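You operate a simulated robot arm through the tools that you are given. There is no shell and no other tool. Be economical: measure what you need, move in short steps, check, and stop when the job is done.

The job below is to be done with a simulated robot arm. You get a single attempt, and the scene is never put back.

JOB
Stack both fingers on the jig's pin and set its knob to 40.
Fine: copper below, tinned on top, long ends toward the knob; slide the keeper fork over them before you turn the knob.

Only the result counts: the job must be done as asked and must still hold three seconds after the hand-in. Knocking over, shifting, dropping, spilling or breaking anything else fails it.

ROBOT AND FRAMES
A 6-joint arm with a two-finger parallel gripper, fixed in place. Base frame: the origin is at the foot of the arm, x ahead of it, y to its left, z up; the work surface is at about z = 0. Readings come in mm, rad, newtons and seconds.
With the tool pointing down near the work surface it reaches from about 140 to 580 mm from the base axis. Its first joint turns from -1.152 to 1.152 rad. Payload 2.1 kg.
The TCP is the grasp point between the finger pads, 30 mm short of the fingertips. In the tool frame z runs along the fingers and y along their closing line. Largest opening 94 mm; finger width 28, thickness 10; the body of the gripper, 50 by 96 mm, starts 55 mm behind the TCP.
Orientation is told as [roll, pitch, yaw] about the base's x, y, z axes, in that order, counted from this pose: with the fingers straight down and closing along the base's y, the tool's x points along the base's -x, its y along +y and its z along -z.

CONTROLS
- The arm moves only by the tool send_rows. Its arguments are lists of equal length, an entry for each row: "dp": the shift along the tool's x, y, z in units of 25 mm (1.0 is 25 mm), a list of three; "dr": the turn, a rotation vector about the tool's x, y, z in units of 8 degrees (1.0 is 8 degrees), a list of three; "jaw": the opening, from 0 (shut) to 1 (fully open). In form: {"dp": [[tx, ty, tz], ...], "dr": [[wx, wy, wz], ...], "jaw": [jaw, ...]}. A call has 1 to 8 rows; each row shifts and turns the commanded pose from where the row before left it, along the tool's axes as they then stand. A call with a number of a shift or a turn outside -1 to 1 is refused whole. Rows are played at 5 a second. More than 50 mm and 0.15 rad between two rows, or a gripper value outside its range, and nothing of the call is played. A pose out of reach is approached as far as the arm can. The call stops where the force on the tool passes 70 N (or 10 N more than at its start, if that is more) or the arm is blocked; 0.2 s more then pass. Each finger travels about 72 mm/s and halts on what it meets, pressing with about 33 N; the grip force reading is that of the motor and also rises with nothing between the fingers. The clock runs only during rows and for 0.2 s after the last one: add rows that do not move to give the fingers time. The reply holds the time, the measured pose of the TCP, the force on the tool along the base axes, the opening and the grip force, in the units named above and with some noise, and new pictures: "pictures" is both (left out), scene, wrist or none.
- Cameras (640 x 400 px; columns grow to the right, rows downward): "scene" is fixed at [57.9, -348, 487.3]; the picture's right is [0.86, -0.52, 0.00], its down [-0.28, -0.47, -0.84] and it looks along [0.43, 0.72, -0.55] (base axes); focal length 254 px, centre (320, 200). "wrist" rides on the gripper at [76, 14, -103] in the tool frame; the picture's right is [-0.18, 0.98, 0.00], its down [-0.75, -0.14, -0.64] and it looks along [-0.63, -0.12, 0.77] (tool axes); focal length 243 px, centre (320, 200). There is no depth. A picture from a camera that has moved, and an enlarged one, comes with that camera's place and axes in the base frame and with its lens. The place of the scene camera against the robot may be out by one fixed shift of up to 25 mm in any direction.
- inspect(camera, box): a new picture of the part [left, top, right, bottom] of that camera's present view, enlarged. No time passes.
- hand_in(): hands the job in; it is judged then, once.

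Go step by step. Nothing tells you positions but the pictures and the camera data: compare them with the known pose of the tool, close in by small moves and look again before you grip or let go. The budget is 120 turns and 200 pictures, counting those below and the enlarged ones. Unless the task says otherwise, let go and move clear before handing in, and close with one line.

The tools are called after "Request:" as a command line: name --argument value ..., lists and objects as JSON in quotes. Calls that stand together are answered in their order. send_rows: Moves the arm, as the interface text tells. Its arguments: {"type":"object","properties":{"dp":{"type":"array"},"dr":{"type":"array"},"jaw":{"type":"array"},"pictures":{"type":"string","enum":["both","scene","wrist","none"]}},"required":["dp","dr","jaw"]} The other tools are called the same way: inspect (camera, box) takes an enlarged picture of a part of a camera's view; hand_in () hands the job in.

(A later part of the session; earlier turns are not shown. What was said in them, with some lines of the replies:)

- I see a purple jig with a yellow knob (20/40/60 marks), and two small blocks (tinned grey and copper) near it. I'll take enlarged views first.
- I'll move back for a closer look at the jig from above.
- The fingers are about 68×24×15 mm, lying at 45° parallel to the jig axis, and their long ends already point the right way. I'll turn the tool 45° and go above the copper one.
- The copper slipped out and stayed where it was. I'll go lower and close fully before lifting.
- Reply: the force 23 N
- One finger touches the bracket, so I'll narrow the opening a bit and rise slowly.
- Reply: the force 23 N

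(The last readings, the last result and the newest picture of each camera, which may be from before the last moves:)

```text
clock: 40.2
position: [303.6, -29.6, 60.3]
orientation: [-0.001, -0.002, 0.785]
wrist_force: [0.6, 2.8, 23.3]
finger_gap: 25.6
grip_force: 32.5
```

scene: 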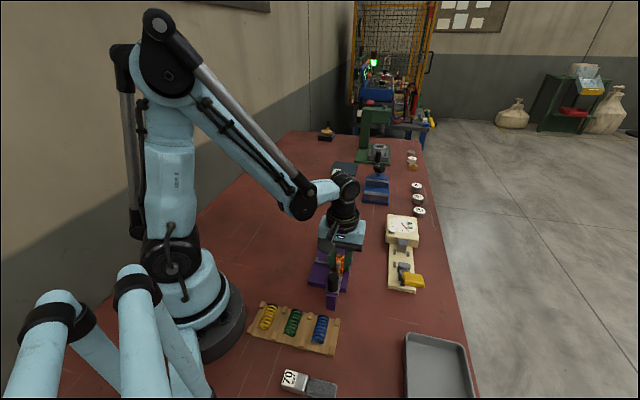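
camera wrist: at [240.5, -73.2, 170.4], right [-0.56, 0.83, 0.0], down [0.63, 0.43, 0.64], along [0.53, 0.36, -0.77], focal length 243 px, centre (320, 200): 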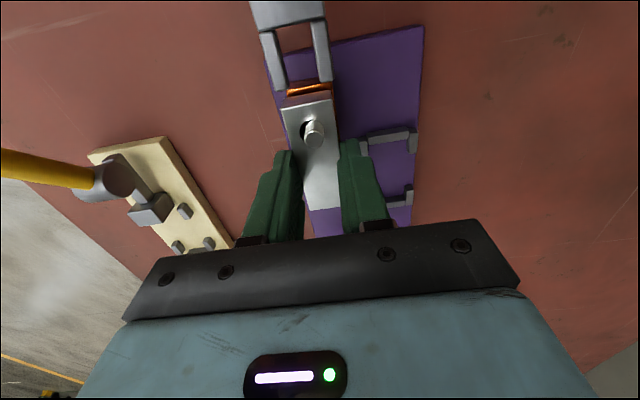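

Request:
send_rows --dp '[[0, 0, -0.02], [0, 0, 0], [0, 0, 0]]' --dr '[[0, 0, 0], [0, 0, 0], [0, 0, 0]]' --jaw '[0, 0.33, 0.33]' --pictures "none"

Request:
send_rows --dp '[[0, 0, -0.2], [0, 0, -0.3], [0, 0, -0.4], [0, 0, -0.6], [0, 0, -0.8], [0, 0, -0.8], [0, 0, 0]]' --dr '[[0, 0, 0], [0, 0, 0], [0, 0, 0], [0, 0, 0], [0, 0, 0], [0, 0, 0], [0, 0, 0]]' --jaw '[0.33, 0.33, 0.33, 0.33, 0.33, 0.33, 0.33]' --pictures "wrist"

Request:
inspect --camera "wrist" --box '[250, 0, 430, 140]'

Request:
inspect --camera "scene" --box '[300, 230, 370, 310]'

```text
clock: 41.0
position: [302.2, -28.9, 60.8]
orientation: [-0.001, -0.002, 0.785]
wrist_force: [0.1, 0.0, 0.5]
finger_gap: 30.8
grip_force: 0.1
```

```text
clock: 42.6
position: [302.5, -29.4, 139.0]
orientation: [-0.002, -0.002, 0.784]
wrist_force: [0.8, -0.8, 0.0]
finger_gap: 31.2
grip_force: 0.0
camera wrist: at [237.0, -73.5, 242.4], right [-0.56, 0.83, 0.0], down [0.63, 0.43, 0.64], along [0.53, 0.36, -0.77], focal length 243 px, centre (320, 200)
```

wrist: 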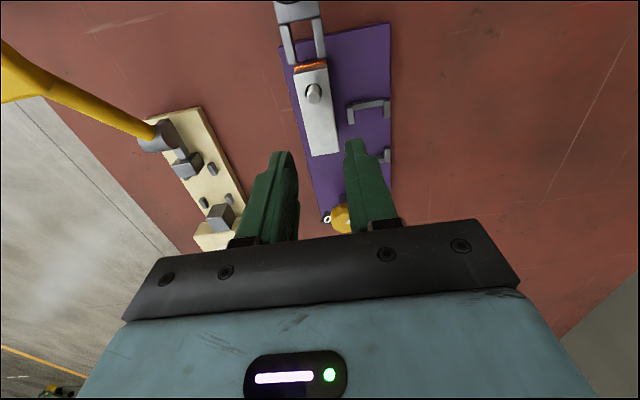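

```text
2.86 times, centred on (340, 70) of wrist
camera zoom: at [237.0, -73.5, 242.4], right [-0.56, 0.83, 0.0], down [0.63, 0.43, 0.64], along [0.53, 0.36, -0.77], focal length 693 px, centre (263, 571)
```

zoom: 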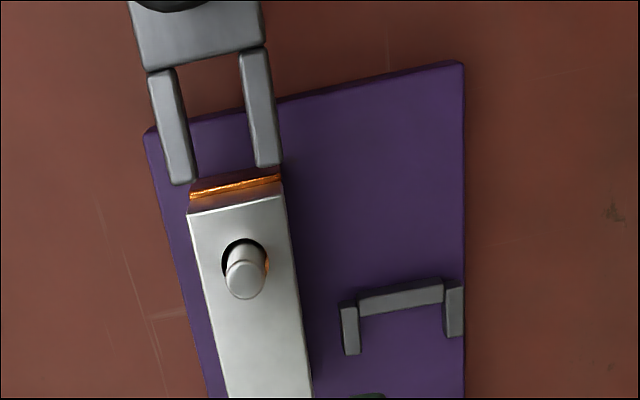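

```text
5.00 times, centred on (335, 270) of scene
camera zoom: at [57.9, -348.0, 487.3], right [0.86, -0.52, 0.0], down [-0.28, -0.47, -0.84], along [0.43, 0.72, -0.55], focal length 1271 px, centre (245, -150)
```

zoom: 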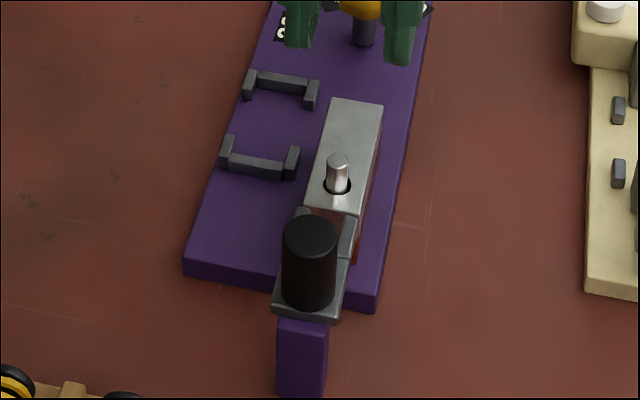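

Both fingers are on the pin, copper below and tinned on top. Next I'll back up over the fork's black handle to locate it.

Request:
send_rows --dp '[[0.8, 0, -0.4], [0.9, 0, -0.4], [0.8, 0, 0], [0, 0, 0]]' --dr '[[0, 0, 0], [0, 0, 0], [0, 0, 0], [0, 0, 0]]' --jaw '[0.5, 0.5, 0.5, 0.5]' --pictures "wrist"

Request:
inspect --camera "wrist" --box '[240, 20, 420, 160]'

```text
clock: 43.6
position: [256.5, -75.7, 158.4]
orientation: [-0.002, -0.001, 0.786]
wrist_force: [-1.2, 0.0, 0.4]
finger_gap: 47.1
grip_force: 0.1
camera wrist: at [192.7, -118.3, 261.2], right [-0.56, 0.83, 0.0], down [0.63, 0.43, 0.64], along [0.53, 0.36, -0.77], focal length 243 px, centre (320, 200)
```

wrist: 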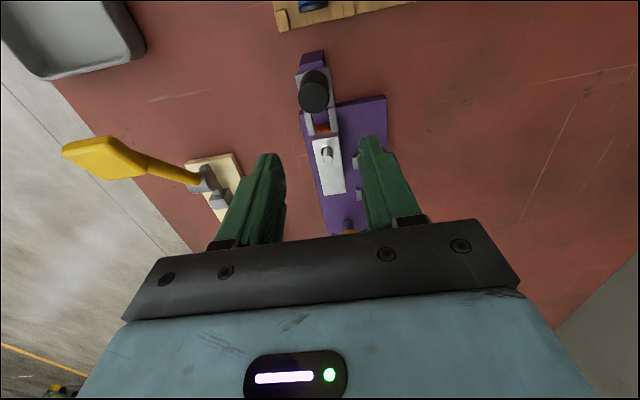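

```text
2.86 times, centred on (330, 90) of wrist
camera zoom: at [192.7, -118.3, 261.2], right [-0.56, 0.83, 0.0], down [0.63, 0.43, 0.64], along [0.53, 0.36, -0.77], focal length 693 px, centre (291, 514)
```

zoom: 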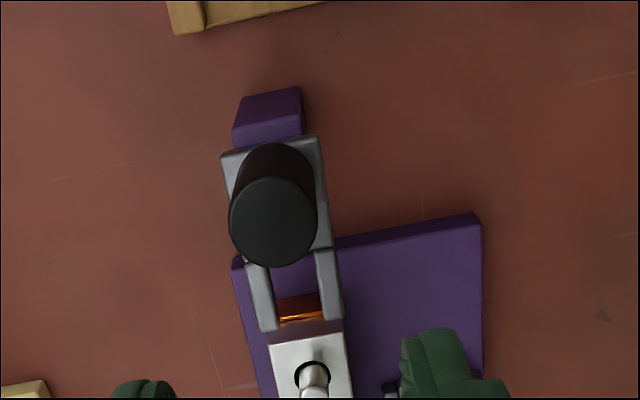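

Request:
send_rows --dp '[[0.96, 0, 0], [0, 0, 0.7], [0, 0, 0.7], [0, 0, 0.7], [0, 0, 0]]' --dr '[[0, 0, 0], [0, 0, 0], [0, 0, 0], [0, 0, 0], [0, 0, 0]]' --jaw '[0.5, 0.5, 0.5, 0.5, 0.5]' --pictures "both"

Request:
inspect --camera "scene" --box '[290, 220, 370, 320]'

```text
clock: 44.8
position: [241.8, -91.9, 106.1]
orientation: [-0.002, 0.0, 0.785]
wrist_force: [-0.2, 0.6, -0.3]
finger_gap: 46.9
grip_force: 0.1
camera wrist: at [177.5, -135.3, 209.0], right [-0.56, 0.83, 0.0], down [0.63, 0.43, 0.64], along [0.53, 0.36, -0.77], focal length 243 px, centre (320, 200)
```

scene: 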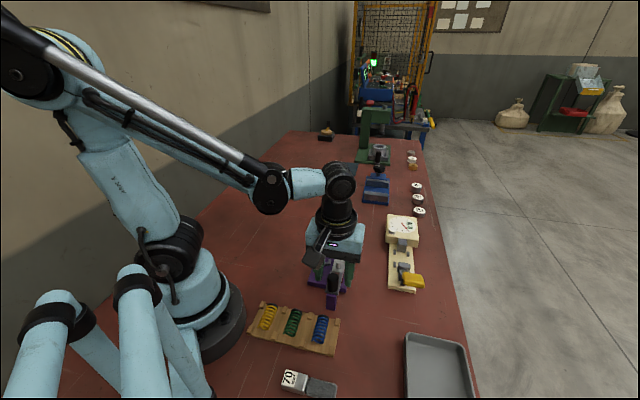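
wrist: 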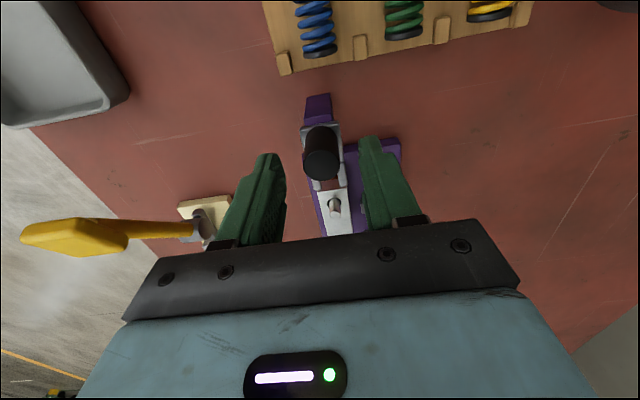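

```text
4.00 times, centred on (330, 270) of scene
camera zoom: at [57.9, -348.0, 487.3], right [0.86, -0.52, 0.0], down [-0.28, -0.47, -0.84], along [0.43, 0.72, -0.55], focal length 1016 px, centre (280, -80)
```

zoom: 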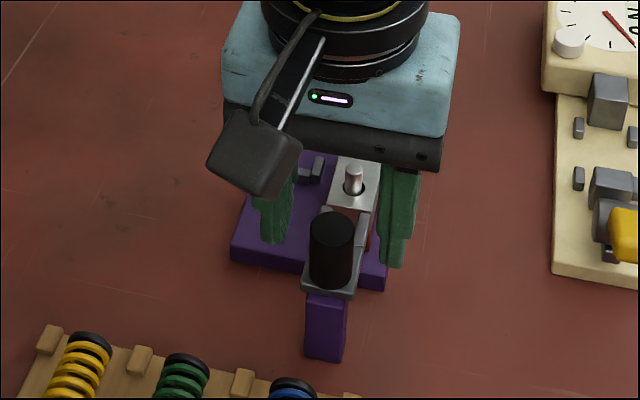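

Request:
send_rows --dp '[[0, 0.02, 0.4], [0, 0, 0.35], [0, 0, 0], [0, 0, 0], [0, 0, 0], [0, 0, 0]]' --dr '[[0, 0, 0], [0, 0, 0], [0, 0, 0], [0, 0, 0], [0, 0, 0], [0, 0, 0]]' --jaw '[0.5, 0.5, 0.3, 0.18, 0.18, 0.18]' --pictures "wrist"

```text
clock: 46.2
position: [241.1, -90.6, 87.7]
orientation: [-0.004, 0.0, 0.786]
wrist_force: [1.0, 0.2, -11.2]
finger_gap: 21.4
grip_force: 44.9
camera wrist: at [176.9, -134.4, 190.1], right [-0.56, 0.83, 0.0], down [0.63, 0.43, 0.64], along [0.53, 0.36, -0.77], focal length 243 px, centre (320, 200)
```

wrist: 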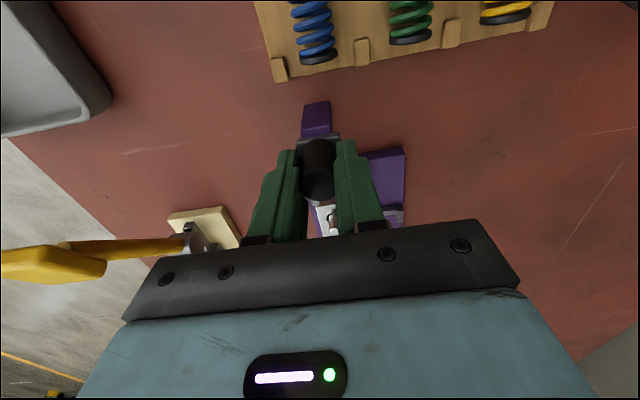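

Request:
send_rows --dp '[[0, 0, 0.02], [-0.16, 0, 0], [-0.16, 0, 0], [0, 0, 0]]' --dr '[[0, 0, 0], [0, 0, 0], [0, 0, 0], [0, 0, 0]]' --jaw '[0.18, 0.18, 0.18, 0.18]' --pictures "scene"

Request:
inspect --camera "scene" --box '[290, 220, 370, 320]'

```text
clock: 47.2
position: [247.3, -84.3, 88.6]
orientation: [-0.004, 0.0, 0.785]
wrist_force: [5.5, -6.8, -23.6]
finger_gap: 21.8
grip_force: 44.7
```

scene: 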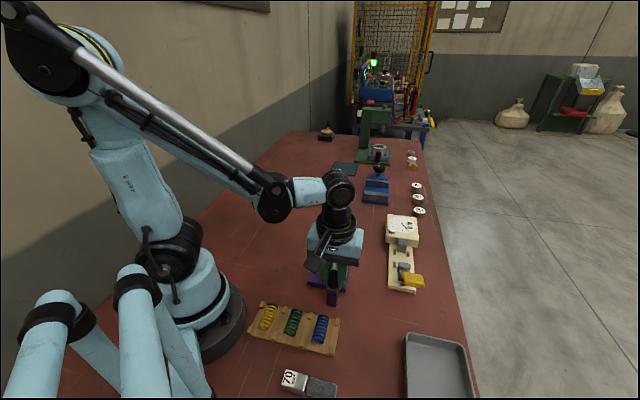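

```text
4.00 times, centred on (330, 270) of scene
camera zoom: at [58.0, -348.0, 487.2], right [0.86, -0.52, 0.0], down [-0.28, -0.47, -0.84], along [0.43, 0.72, -0.55], focal length 1016 px, centre (280, -80)
```

zoom: 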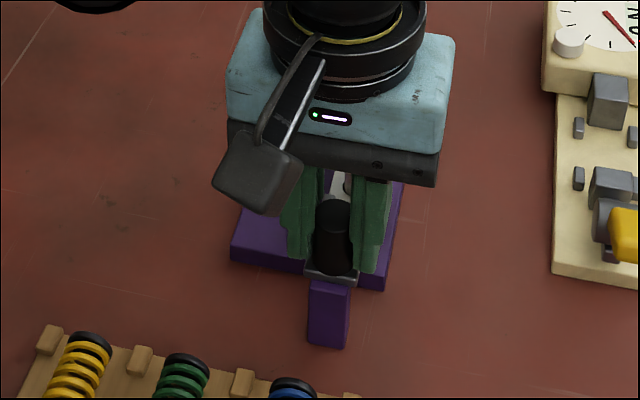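

Request:
send_rows --dp '[[0, -0.02, 0.04], [-0.16, 0, 0], [-0.16, 0, 0], [-0.16, 0, 0], [0, 0, 0]]' --dr '[[0, 0, 0], [0, 0, 0], [0, 0, 0], [0, 0, 0], [0, 0, 0]]' --jaw '[0.18, 0.18, 0.18, 0.18, 0.18]' --pictures "wrist"

```text
clock: 48.4
position: [255.6, -76.5, 86.9]
orientation: [-0.001, 0.0, 0.786]
wrist_force: [-5.5, 5.5, 31.0]
finger_gap: 21.6
grip_force: 44.7
camera wrist: at [191.3, -120.1, 189.3], right [-0.56, 0.83, 0.0], down [0.63, 0.43, 0.64], along [0.53, 0.36, -0.77], focal length 243 px, centre (320, 200)
```

wrist: 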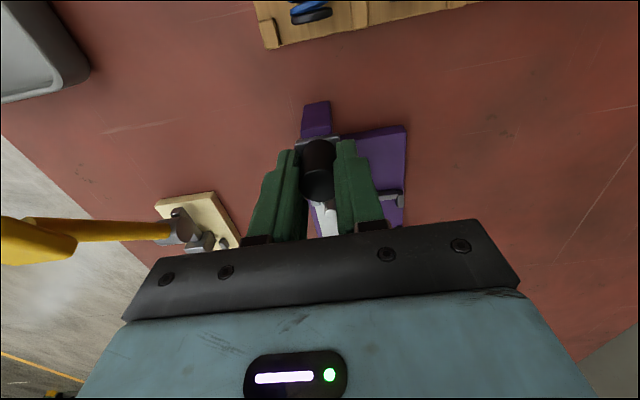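

Request:
send_rows --dp '[[-0.1, 0.01, -0.023], [-0.16, 0, 0], [-0.16, 0, 0], [0, 0, 0]]' --dr '[[0, 0, 0], [0, 0, 0], [0, 0, 0], [0, 0, 0]]' --jaw '[0.18, 0.18, 0.18, 0.18]' --pictures "wrist"

Request:
inspect --camera "wrist" --box '[270, 90, 420, 240]'

Request:
inspect --camera "scene" --box '[300, 220, 370, 310]'

```text
clock: 49.4
position: [263.3, -69.2, 87.4]
orientation: [-0.001, -0.001, 0.785]
wrist_force: [-5.2, 4.2, -2.7]
finger_gap: 21.3
grip_force: 45.5
camera wrist: at [198.9, -112.6, 189.2], right [-0.56, 0.83, 0.0], down [0.63, 0.43, 0.64], along [0.53, 0.36, -0.77], focal length 243 px, centre (320, 200)
```

wrist: 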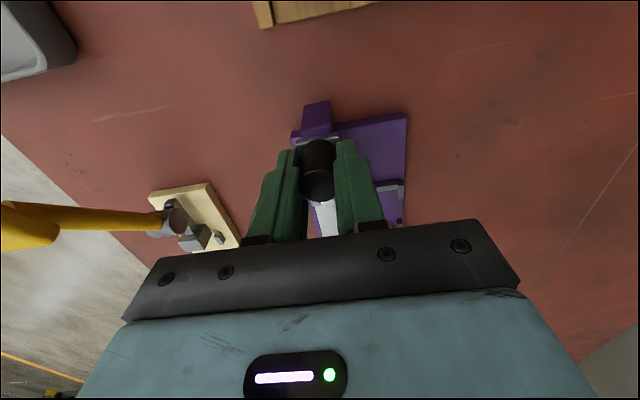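

```text
2.67 times, centred on (345, 165) of wrist
camera zoom: at [198.9, -112.6, 189.2], right [-0.56, 0.83, 0.0], down [0.63, 0.43, 0.64], along [0.53, 0.36, -0.77], focal length 647 px, centre (253, 293)
```

zoom: 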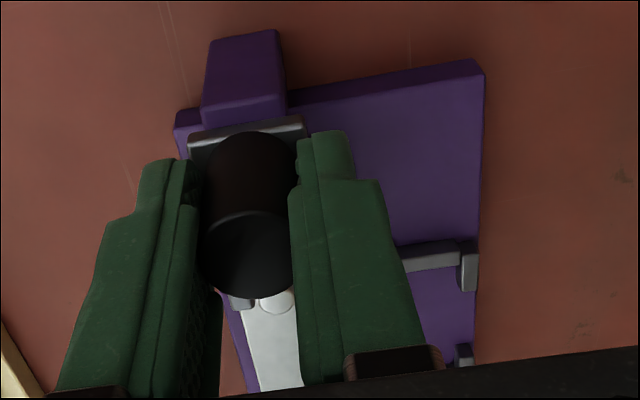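

```text
4.44 times, centred on (335, 265) of scene
camera zoom: at [58.0, -348.0, 487.3], right [0.86, -0.52, 0.0], down [-0.28, -0.47, -0.84], along [0.43, 0.72, -0.55], focal length 1130 px, centre (253, -89)
```

zoom: 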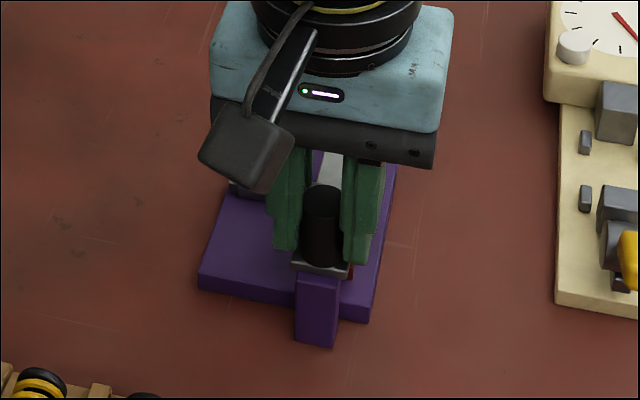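

Request:
send_rows --dp '[[-0.12, -0.008, 0], [-0.12, 0, 0], [0, 0, 0]]' --dr '[[0, 0, 0], [0, 0, 0], [0, 0, 0]]' --jaw '[0.18, 0.18, 0.18]' --pictures "none"

Request:
inspect --camera "wrist" --box '[270, 90, 420, 240]'

```text
clock: 50.2
position: [266.3, -65.0, 86.4]
orientation: [0.001, 0.004, 0.784]
wrist_force: [-27.5, -2.9, 21.5]
finger_gap: 21.7
grip_force: 45.2
```

```text
2.67 times, centred on (345, 165) of wrist
camera zoom: at [202.4, -109.1, 189.5], right [-0.56, 0.83, 0.0], down [0.64, 0.43, 0.64], along [0.53, 0.36, -0.77], focal length 647 px, centre (253, 293)
```

zoom: 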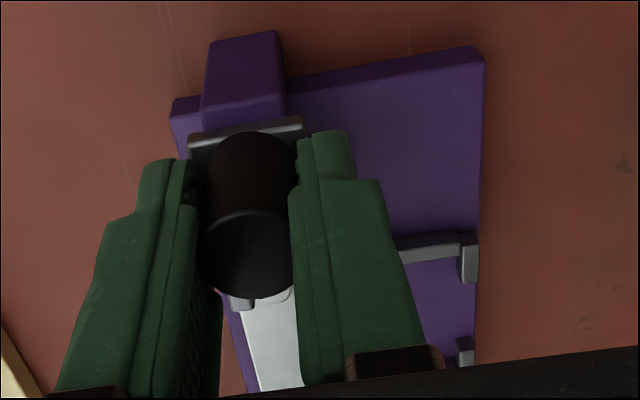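

The fork hits its end stop after about 36 mm. I'll ease off, release and check it.

Request:
send_rows --dp '[[0.06, 0.01, -0.03], [0, 0, 0], [0, 0, 0], [0, 0, 0]]' --dr '[[0, 0, 0], [0, 0, 0], [0, 0, 0], [0, 0, 0]]' --jaw '[0.18, 0.36, 0.36, 0.36]' --pictures "none"

Request:
send_rows --dp '[[0, 0, -0.5], [0, 0, -0.8], [0, 0, -0.8], [0, 0, -0.8], [0, 0, -0.8], [0, 0, -0.3], [0, 0, 0]]' --dr '[[0, 0, 0], [0, 0, 0], [0, 0, 0], [0, 0, 0], [0, 0, 0], [0, 0, 0], [0, 0, 0]]' --jaw '[0.36, 0.36, 0.36, 0.36, 0.36, 0.36, 0.36]' --pictures "wrist"

Request:
inspect --camera "wrist" --box '[260, 40, 420, 180]'

Request:
inspect --camera "scene" --box '[300, 220, 370, 310]'

```text
clock: 51.2
position: [266.7, -66.0, 86.5]
orientation: [-0.002, -0.002, 0.785]
wrist_force: [-0.3, -1.3, -0.1]
finger_gap: 33.9
grip_force: 0.1
```

```text
clock: 52.8
position: [265.2, -65.2, 186.5]
orientation: [-0.002, 0.002, 0.785]
wrist_force: [-0.4, -0.2, -0.7]
finger_gap: 33.6
grip_force: 0.1
camera wrist: at [201.4, -108.8, 290.1], right [-0.56, 0.83, 0.0], down [0.63, 0.43, 0.64], along [0.53, 0.36, -0.77], focal length 243 px, centre (320, 200)
```

wrist: 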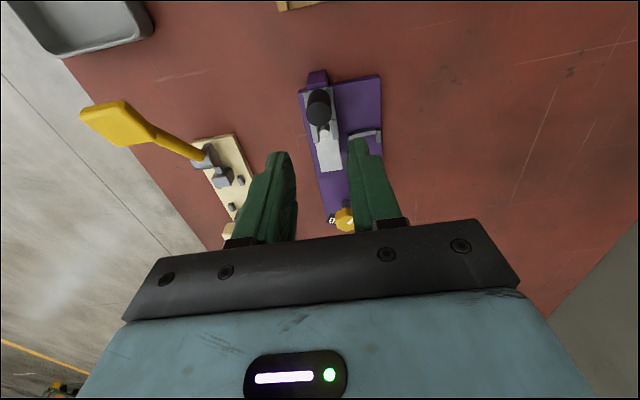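

```text
2.86 times, centred on (340, 110) of wrist
camera zoom: at [201.4, -108.8, 290.1], right [-0.56, 0.83, 0.0], down [0.63, 0.43, 0.64], along [0.53, 0.36, -0.77], focal length 693 px, centre (263, 457)
```

zoom: 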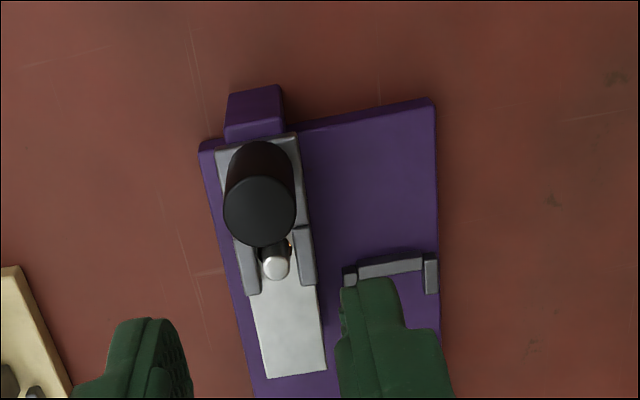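

```text
4.44 times, centred on (335, 265) of scene
camera zoom: at [57.9, -348.0, 487.3], right [0.86, -0.52, 0.0], down [-0.28, -0.47, -0.84], along [0.43, 0.72, -0.55], focal length 1130 px, centre (253, -89)
```

zoom: 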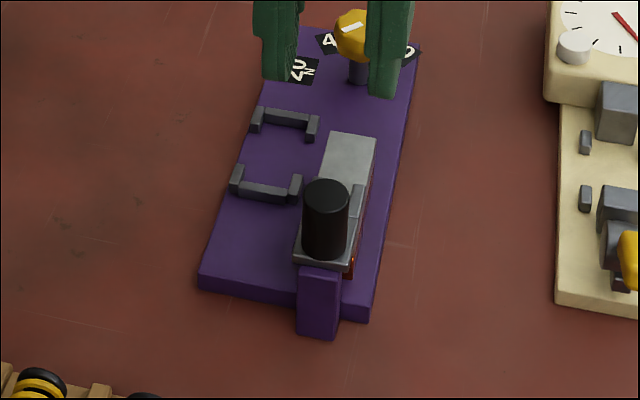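

Request:
send_rows --dp '[[-0.92, 0.025, 0], [-0.92, 0.025, 0], [-0.92, 0.025, 0], [-0.92, 0.025, 0], [-0.92, 0.025, 0.3], [-0.92, 0.025, 0.5], [-0.92, 0.025, 0.5], [-0.92, 0.025, 0]]' --dr '[[0, 0, 0], [0, 0, 0], [0, 0, 0], [0, 0, 0], [0, 0, 0], [0, 0, 0], [0, 0, 0], [0, 0, 0]]' --jaw '[0.5, 0.6, 0.6, 0.6, 0.6, 0.6, 0.6, 0.6]' --pictures "wrist"

Request:
inspect --camera "wrist" --box '[260, 40, 400, 160]'

Request:
inspect --camera "scene" --box '[310, 210, 370, 260]'

```text
clock: 54.6
position: [393.7, 67.4, 156.1]
orientation: [-0.001, 0.0, 0.786]
wrist_force: [-0.3, -0.2, -0.2]
finger_gap: 56.3
grip_force: 0.1
camera wrist: at [329.3, 23.9, 258.9], right [-0.56, 0.83, 0.0], down [0.63, 0.43, 0.64], along [0.53, 0.36, -0.77], focal length 243 px, centre (320, 200)
```

wrist: 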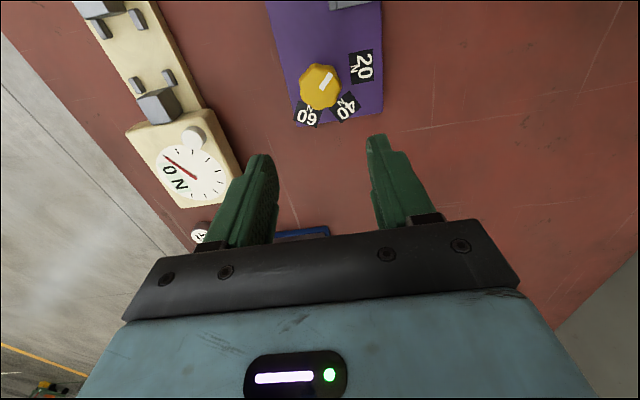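

```text
3.33 times, centred on (330, 100) of wrist
camera zoom: at [329.3, 23.9, 258.9], right [-0.56, 0.83, 0.0], down [0.63, 0.43, 0.64], along [0.53, 0.36, -0.77], focal length 809 px, centre (287, 533)
```

zoom: 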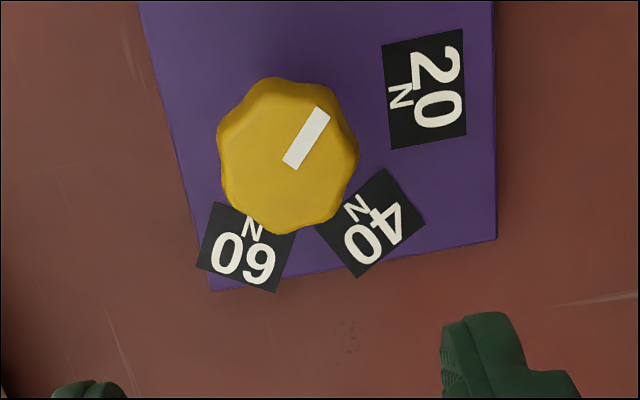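

```text
8.00 times, centred on (340, 235) of scene
camera zoom: at [57.9, -348.0, 487.3], right [0.86, -0.52, 0.0], down [-0.28, -0.47, -0.84], along [0.43, 0.72, -0.55], focal length 2033 px, centre (160, -80)
```

zoom: 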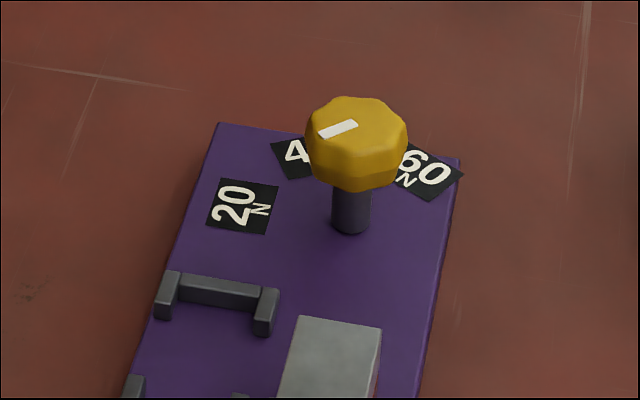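

Request:
send_rows --dp '[[0.39, 0.06, 0.4], [0.39, 0.06, 0.8], [0, 0, 0.8], [0, 0, 0.6], [0, 0, 0]]' --dr '[[0, 0, 0], [0, 0, 0], [0, 0, 0], [0, 0, 0], [0, 0, 0]]' --jaw '[0.6, 0.6, 0.6, 0.6, 0.6]' --pictures "wrist"

Request:
inspect --camera "wrist" --box '[240, 80, 400, 240]'

```text
clock: 55.8
position: [378.1, 56.3, 90.0]
orientation: [-0.001, 0.001, 0.784]
wrist_force: [1.2, -0.3, 0.4]
finger_gap: 56.6
grip_force: 0.0
camera wrist: at [313.4, 13.3, 192.6], right [-0.56, 0.83, 0.0], down [0.63, 0.43, 0.64], along [0.53, 0.36, -0.77], focal length 243 px, centre (320, 200)
```

wrist: 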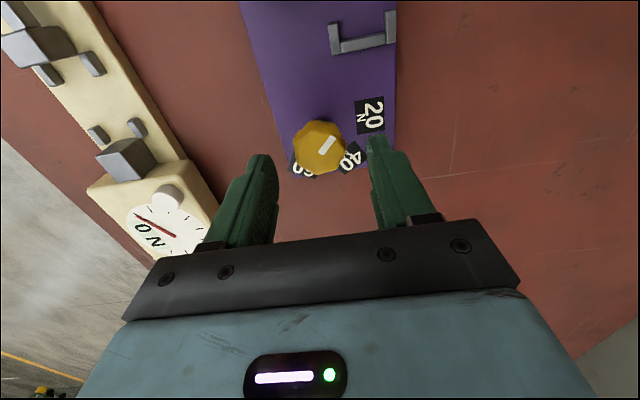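

```text
2.50 times, centred on (320, 160) of wrist
camera zoom: at [313.4, 13.3, 192.6], right [-0.56, 0.83, 0.0], down [0.63, 0.43, 0.64], along [0.53, 0.36, -0.77], focal length 606 px, centre (320, 300)
```

zoom: 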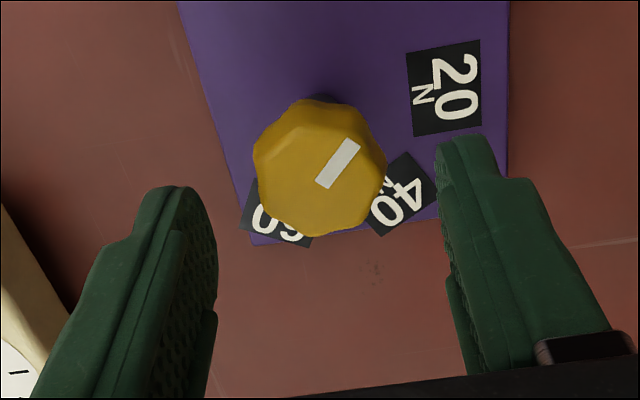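

Request:
send_rows --dp '[[-0.03, 0, 0.5], [0, 0, 0.5], [0, 0, 0.36], [0, 0, 0], [0, 0, 0], [0, 0, 0], [0, 0, 0], [0, 0, 0]]' --dr '[[0, 0, 0], [0, 0, 0], [0, 0, 0], [0, 0, 0], [0, 0, 0], [0, 0, 0], [0, 0, 0], [0, 0, 0]]' --jaw '[0.6, 0.6, 0.6, 0.6, 0.3, 0.3, 0.3, 0.3]' --pictures "wrist"

Request:
inspect --camera "wrist" --box '[240, 80, 400, 240]'

```text
clock: 57.6
position: [378.4, 56.3, 56.0]
orientation: [-0.001, 0.0, 0.784]
wrist_force: [-2.1, -8.1, -7.6]
finger_gap: 33.6
grip_force: 44.8
camera wrist: at [313.4, 13.7, 158.6], right [-0.56, 0.83, 0.0], down [0.63, 0.43, 0.64], along [0.53, 0.36, -0.77], focal length 243 px, centre (320, 200)
```

wrist: 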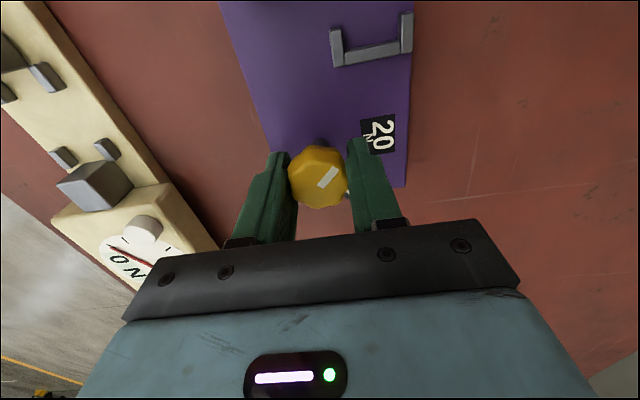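

```text
2.50 times, centred on (320, 160) of wrist
camera zoom: at [313.4, 13.7, 158.6], right [-0.56, 0.83, 0.0], down [0.63, 0.43, 0.64], along [0.53, 0.36, -0.77], focal length 606 px, centre (320, 300)
```

zoom: 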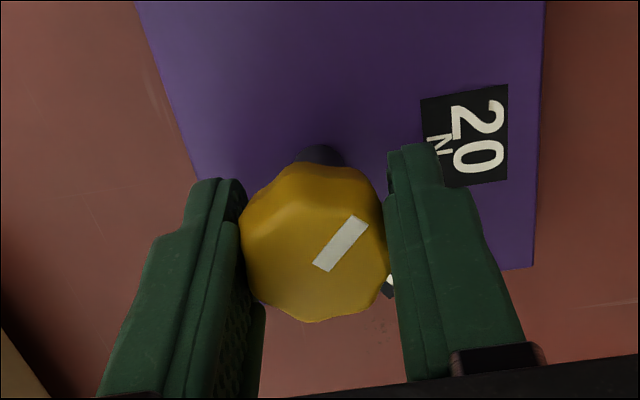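

Request:
send_rows --dp '[[0, 0, 0], [0, 0, 0], [0, 0, 0], [0, 0, 0]]' --dr '[[0, 0, 0.5], [0, 0, 0.8], [0, 0, 0.7], [0, 0, 0]]' --jaw '[0.3, 0.3, 0.3, 0.3]' --pictures "wrist"

```text
clock: 58.6
position: [378.8, 55.9, 56.3]
orientation: [-0.002, -0.003, 0.503]
wrist_force: [12.1, -7.4, -10.5]
finger_gap: 33.5
grip_force: 45.3
camera wrist: at [303.7, 32.3, 158.4], right [-0.31, 0.95, 0.0], down [0.73, 0.24, 0.64], along [0.61, 0.2, -0.76], focal length 243 px, centre (320, 200)
```

wrist: 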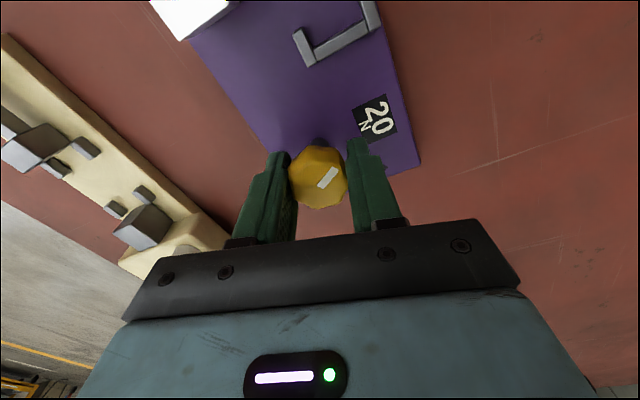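

Request:
send_rows --dp '[[-0.01, -0.02, 0], [0, 0, 0], [0, 0, 0], [0, 0, 0], [0, 0, 0]]' --dr '[[0, 0, 0.8], [0, 0, 0.9], [0, 0, 0.9], [0, 0, 0.9], [0, 0, 0.5]]' --jaw '[0.3, 0.3, 0.3, 0.3, 0.3]' --pictures "wrist"

```text
clock: 59.8
position: [378.5, 55.1, 55.1]
orientation: [-0.002, -0.002, -0.056]
wrist_force: [10.0, -17.5, 14.0]
finger_gap: 33.4
grip_force: 45.2
camera wrist: at [302.5, 74.1, 158.6], right [0.24, 0.97, 0.0], down [0.74, -0.18, 0.64], along [0.62, -0.16, -0.77], focal length 243 px, centre (320, 200)
```

wrist: 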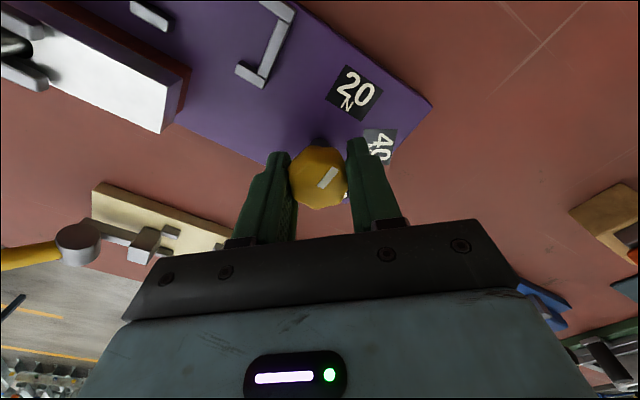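

Request:
send_rows --dp '[[-0.015, -0.03, 0], [0, 0, 0], [0, 0, 0], [0, 0, 0]]' --dr '[[0, 0, 0.8], [0, 0, 0.9], [0, 0, 0.9], [0, 0, 0.9]]' --jaw '[0.3, 0.3, 0.3, 0.3]' --pictures "none"

```text
clock: 60.8
position: [377.2, 53.4, 55.7]
orientation: [-0.002, -0.003, -0.544]
wrist_force: [3.9, -19.7, 2.6]
finger_gap: 33.6
grip_force: 45.4
```

Request:
send_rows --dp '[[-0.02, -0.02, 0], [0, 0, 0], [0, 0, 0], [0, 0, 0], [0, 0, 0]]' --dr '[[0, 0, 0.9], [0, 0, 0.9], [0, 0, 0.9], [0, 0, 0.8], [0, 0, 0]]' --jaw '[0.3, 0.3, 0.3, 0.3, 0.3]' --pictures "wrist"

Request:
inspect --camera "wrist" --box '[240, 80, 400, 240]'

```text
clock: 62.0
position: [377.4, 53.6, 55.7]
orientation: [-0.005, -0.004, -1.034]
wrist_force: [-24.2, -17.1, -7.0]
finger_gap: 33.3
grip_force: 44.7
camera wrist: at [350.3, 126.8, 158.0], right [0.94, 0.35, 0.0], down [0.27, -0.72, 0.64], along [0.22, -0.61, -0.77], focal length 243 px, centre (320, 200)
```

wrist: 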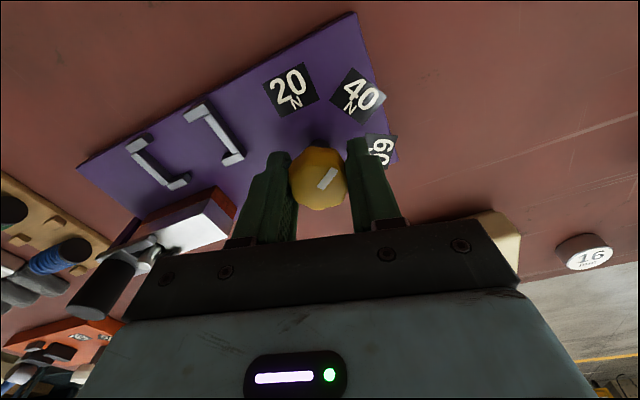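

```text
2.50 times, centred on (320, 160) of wrist
camera zoom: at [350.3, 126.8, 158.0], right [0.94, 0.35, 0.0], down [0.27, -0.72, 0.64], along [0.22, -0.61, -0.77], focal length 606 px, centre (320, 300)
```

zoom: 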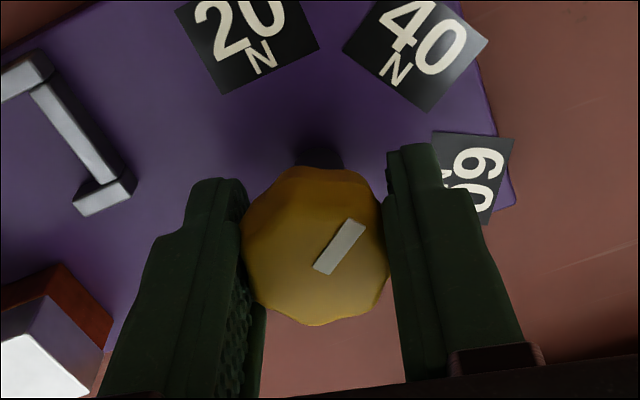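

Request:
send_rows --dp '[[0, 0, 0], [0, 0, 0]]' --dr '[[0, 0, 0.55], [0, 0, 0]]' --jaw '[0.3, 0.3]' --pictures "none"

Request:
send_rows --dp '[[0, 0, 0], [0, 0, 0], [0, 0, 0], [0, 0, -0.5], [0, 0, -0.8], [0, 0, -0.8], [0, 0, -0.8], [0, 0, 0]]' --dr '[[0, 0, 0], [0, 0, 0], [0, 0, 0], [0, 0, 0], [0, 0, 0], [0, 0, 0], [0, 0, 0], [0, 0, 0]]' --jaw '[0.6, 0.6, 0.6, 0.6, 0.6, 0.6, 0.6, 0.6]' --pictures "both"

Request:
inspect --camera "wrist" --box '[250, 20, 410, 160]'

```text
clock: 62.6
position: [378.0, 53.6, 55.5]
orientation: [-0.006, 0.0, -1.108]
wrist_force: [-28.0, -16.9, -0.4]
finger_gap: 33.3
grip_force: 44.7
```

```text
clock: 64.4
position: [378.7, 53.0, 128.2]
orientation: [0.0, -0.001, -1.106]
wrist_force: [0.9, -0.5, 0.3]
finger_gap: 56.3
grip_force: 0.0
camera wrist: at [356.7, 128.6, 230.3], right [0.96, 0.27, 0.0], down [0.21, -0.74, 0.64], along [0.18, -0.62, -0.77], focal length 243 px, centre (320, 200)
```

scene: 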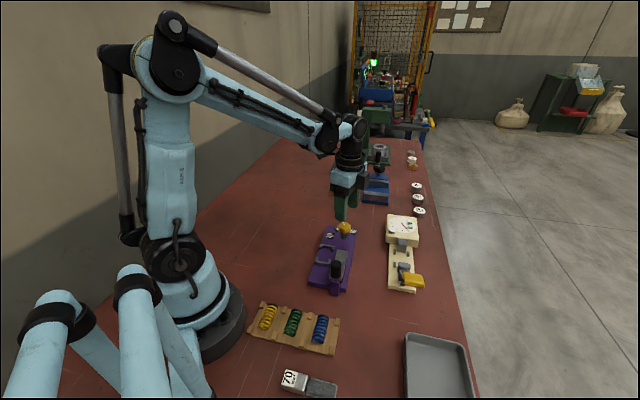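
wrist: 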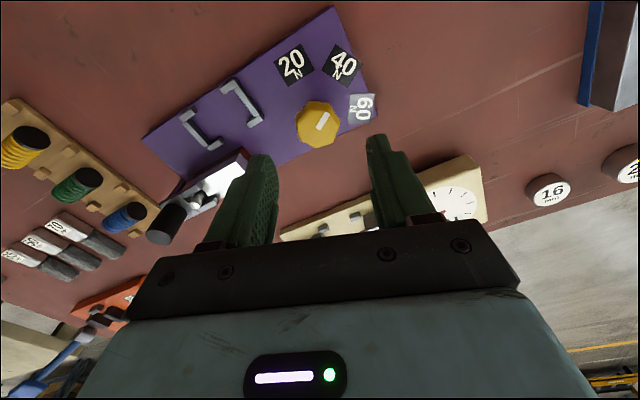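

```text
2.86 times, centred on (330, 90) of wrist
camera zoom: at [356.7, 128.6, 230.3], right [0.96, 0.27, 0.0], down [0.21, -0.74, 0.64], along [0.18, -0.62, -0.77], focal length 693 px, centre (291, 514)
```

zoom: 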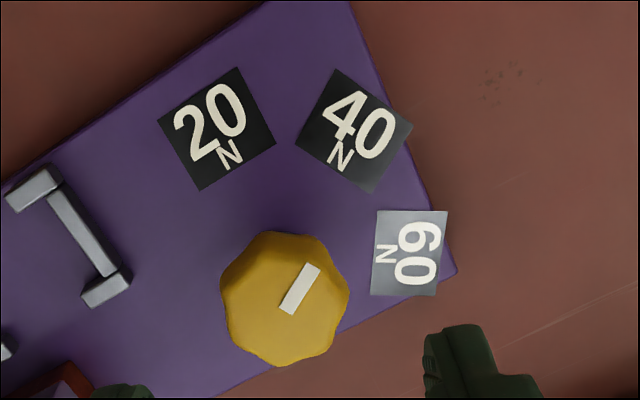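

Request:
inspect --camera "wrist" --box '[290, 90, 350, 150]'

Request:
inspect --camera "scene" --box '[320, 210, 365, 245]'

```text
6.67 times, centred on (320, 120) of wrist
camera zoom: at [356.7, 128.6, 230.3], right [0.96, 0.27, 0.0], down [0.21, -0.74, 0.64], along [0.18, -0.62, -0.77], focal length 1618 px, centre (320, 733)
```

zoom: 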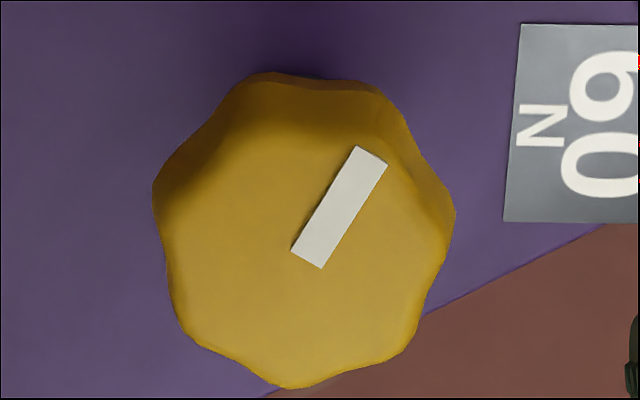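

```text
11.43 times, centred on (342, 228) of scene
camera zoom: at [57.9, -348.0, 487.3], right [0.86, -0.52, 0.0], down [-0.28, -0.47, -0.84], along [0.43, 0.72, -0.55], focal length 2904 px, centre (63, -114)
```

zoom: 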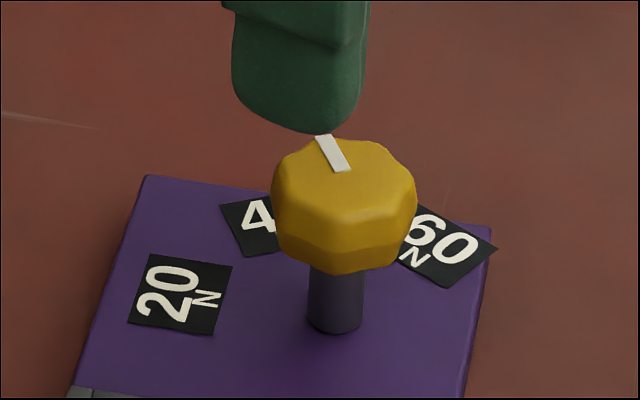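

The mark reads within about 2° of the 40 label's direction. I'll rise clear and make a last check.

Request:
send_rows --dp '[[0, 0, -0.8], [0, 0, -0.8], [0, 0, -0.8], [0, 0, -0.8], [0, 0, 0]]' --dr '[[0, 0, 0], [0, 0, 0], [0, 0, 0], [0, 0, 0], [0, 0, 0]]' --jaw '[0.6, 0.6, 0.6, 0.6, 0.6]' --pictures "wrist"

Request:
inspect --camera "scene" --box '[300, 210, 380, 310]'

Request:
inspect --camera "wrist" --box '[160, 20, 380, 200]'

```text
clock: 65.6
position: [378.4, 54.4, 207.1]
orientation: [0.003, -0.002, -1.106]
wrist_force: [0.4, 0.2, -0.1]
finger_gap: 56.7
grip_force: 0.1
camera wrist: at [356.9, 129.3, 310.2], right [0.96, 0.27, 0.0], down [0.21, -0.74, 0.64], along [0.18, -0.62, -0.77], focal length 243 px, centre (320, 200)
```

wrist: 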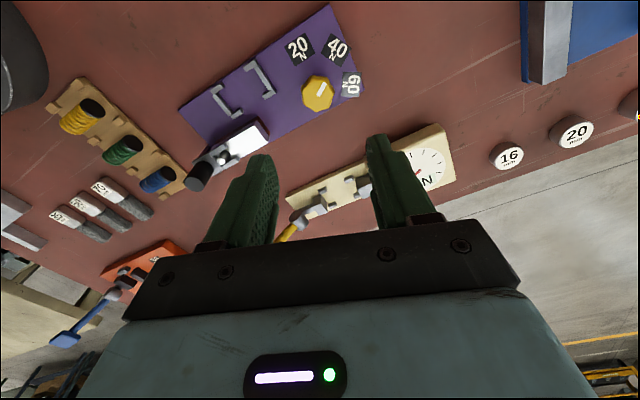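

```text
4.00 times, centred on (340, 260) of scene
camera zoom: at [57.9, -348.0, 487.3], right [0.86, -0.52, 0.0], down [-0.28, -0.47, -0.84], along [0.43, 0.72, -0.55], focal length 1016 px, centre (240, -40)
```

zoom: 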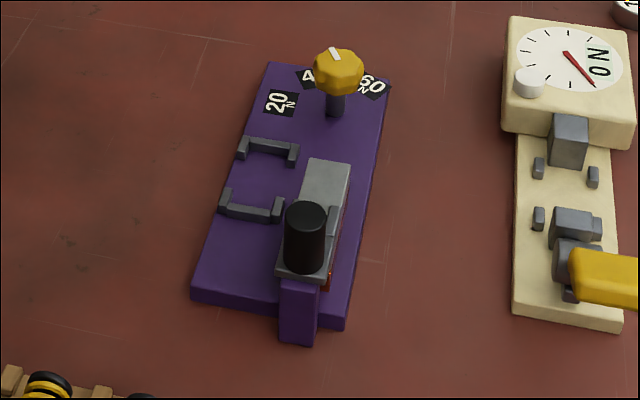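

```text
2.22 times, centred on (270, 110) of wrist
camera zoom: at [356.9, 129.3, 310.2], right [0.96, 0.27, 0.0], down [0.21, -0.74, 0.64], along [0.18, -0.62, -0.77], focal length 539 px, centre (431, 400)
```

zoom: 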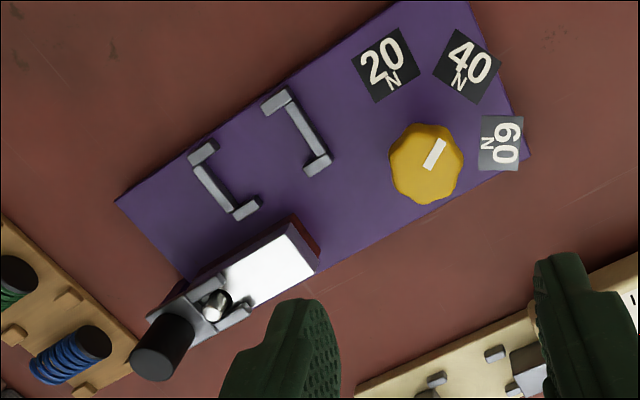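

The last pictures show the stack on the pin, the fork over it, the knob mark pointing at 40, and nothing else disturbed, so I'm handing in.

Request:
hand_in

```text
The job is handed in.
```

The job is handed in: copper below and tinned on top on the jig's pin, long ends toward the knob, keeper fork slid over them to its stop, and the knob then turned to 40 (within about 2° by my measurement from the pictures).
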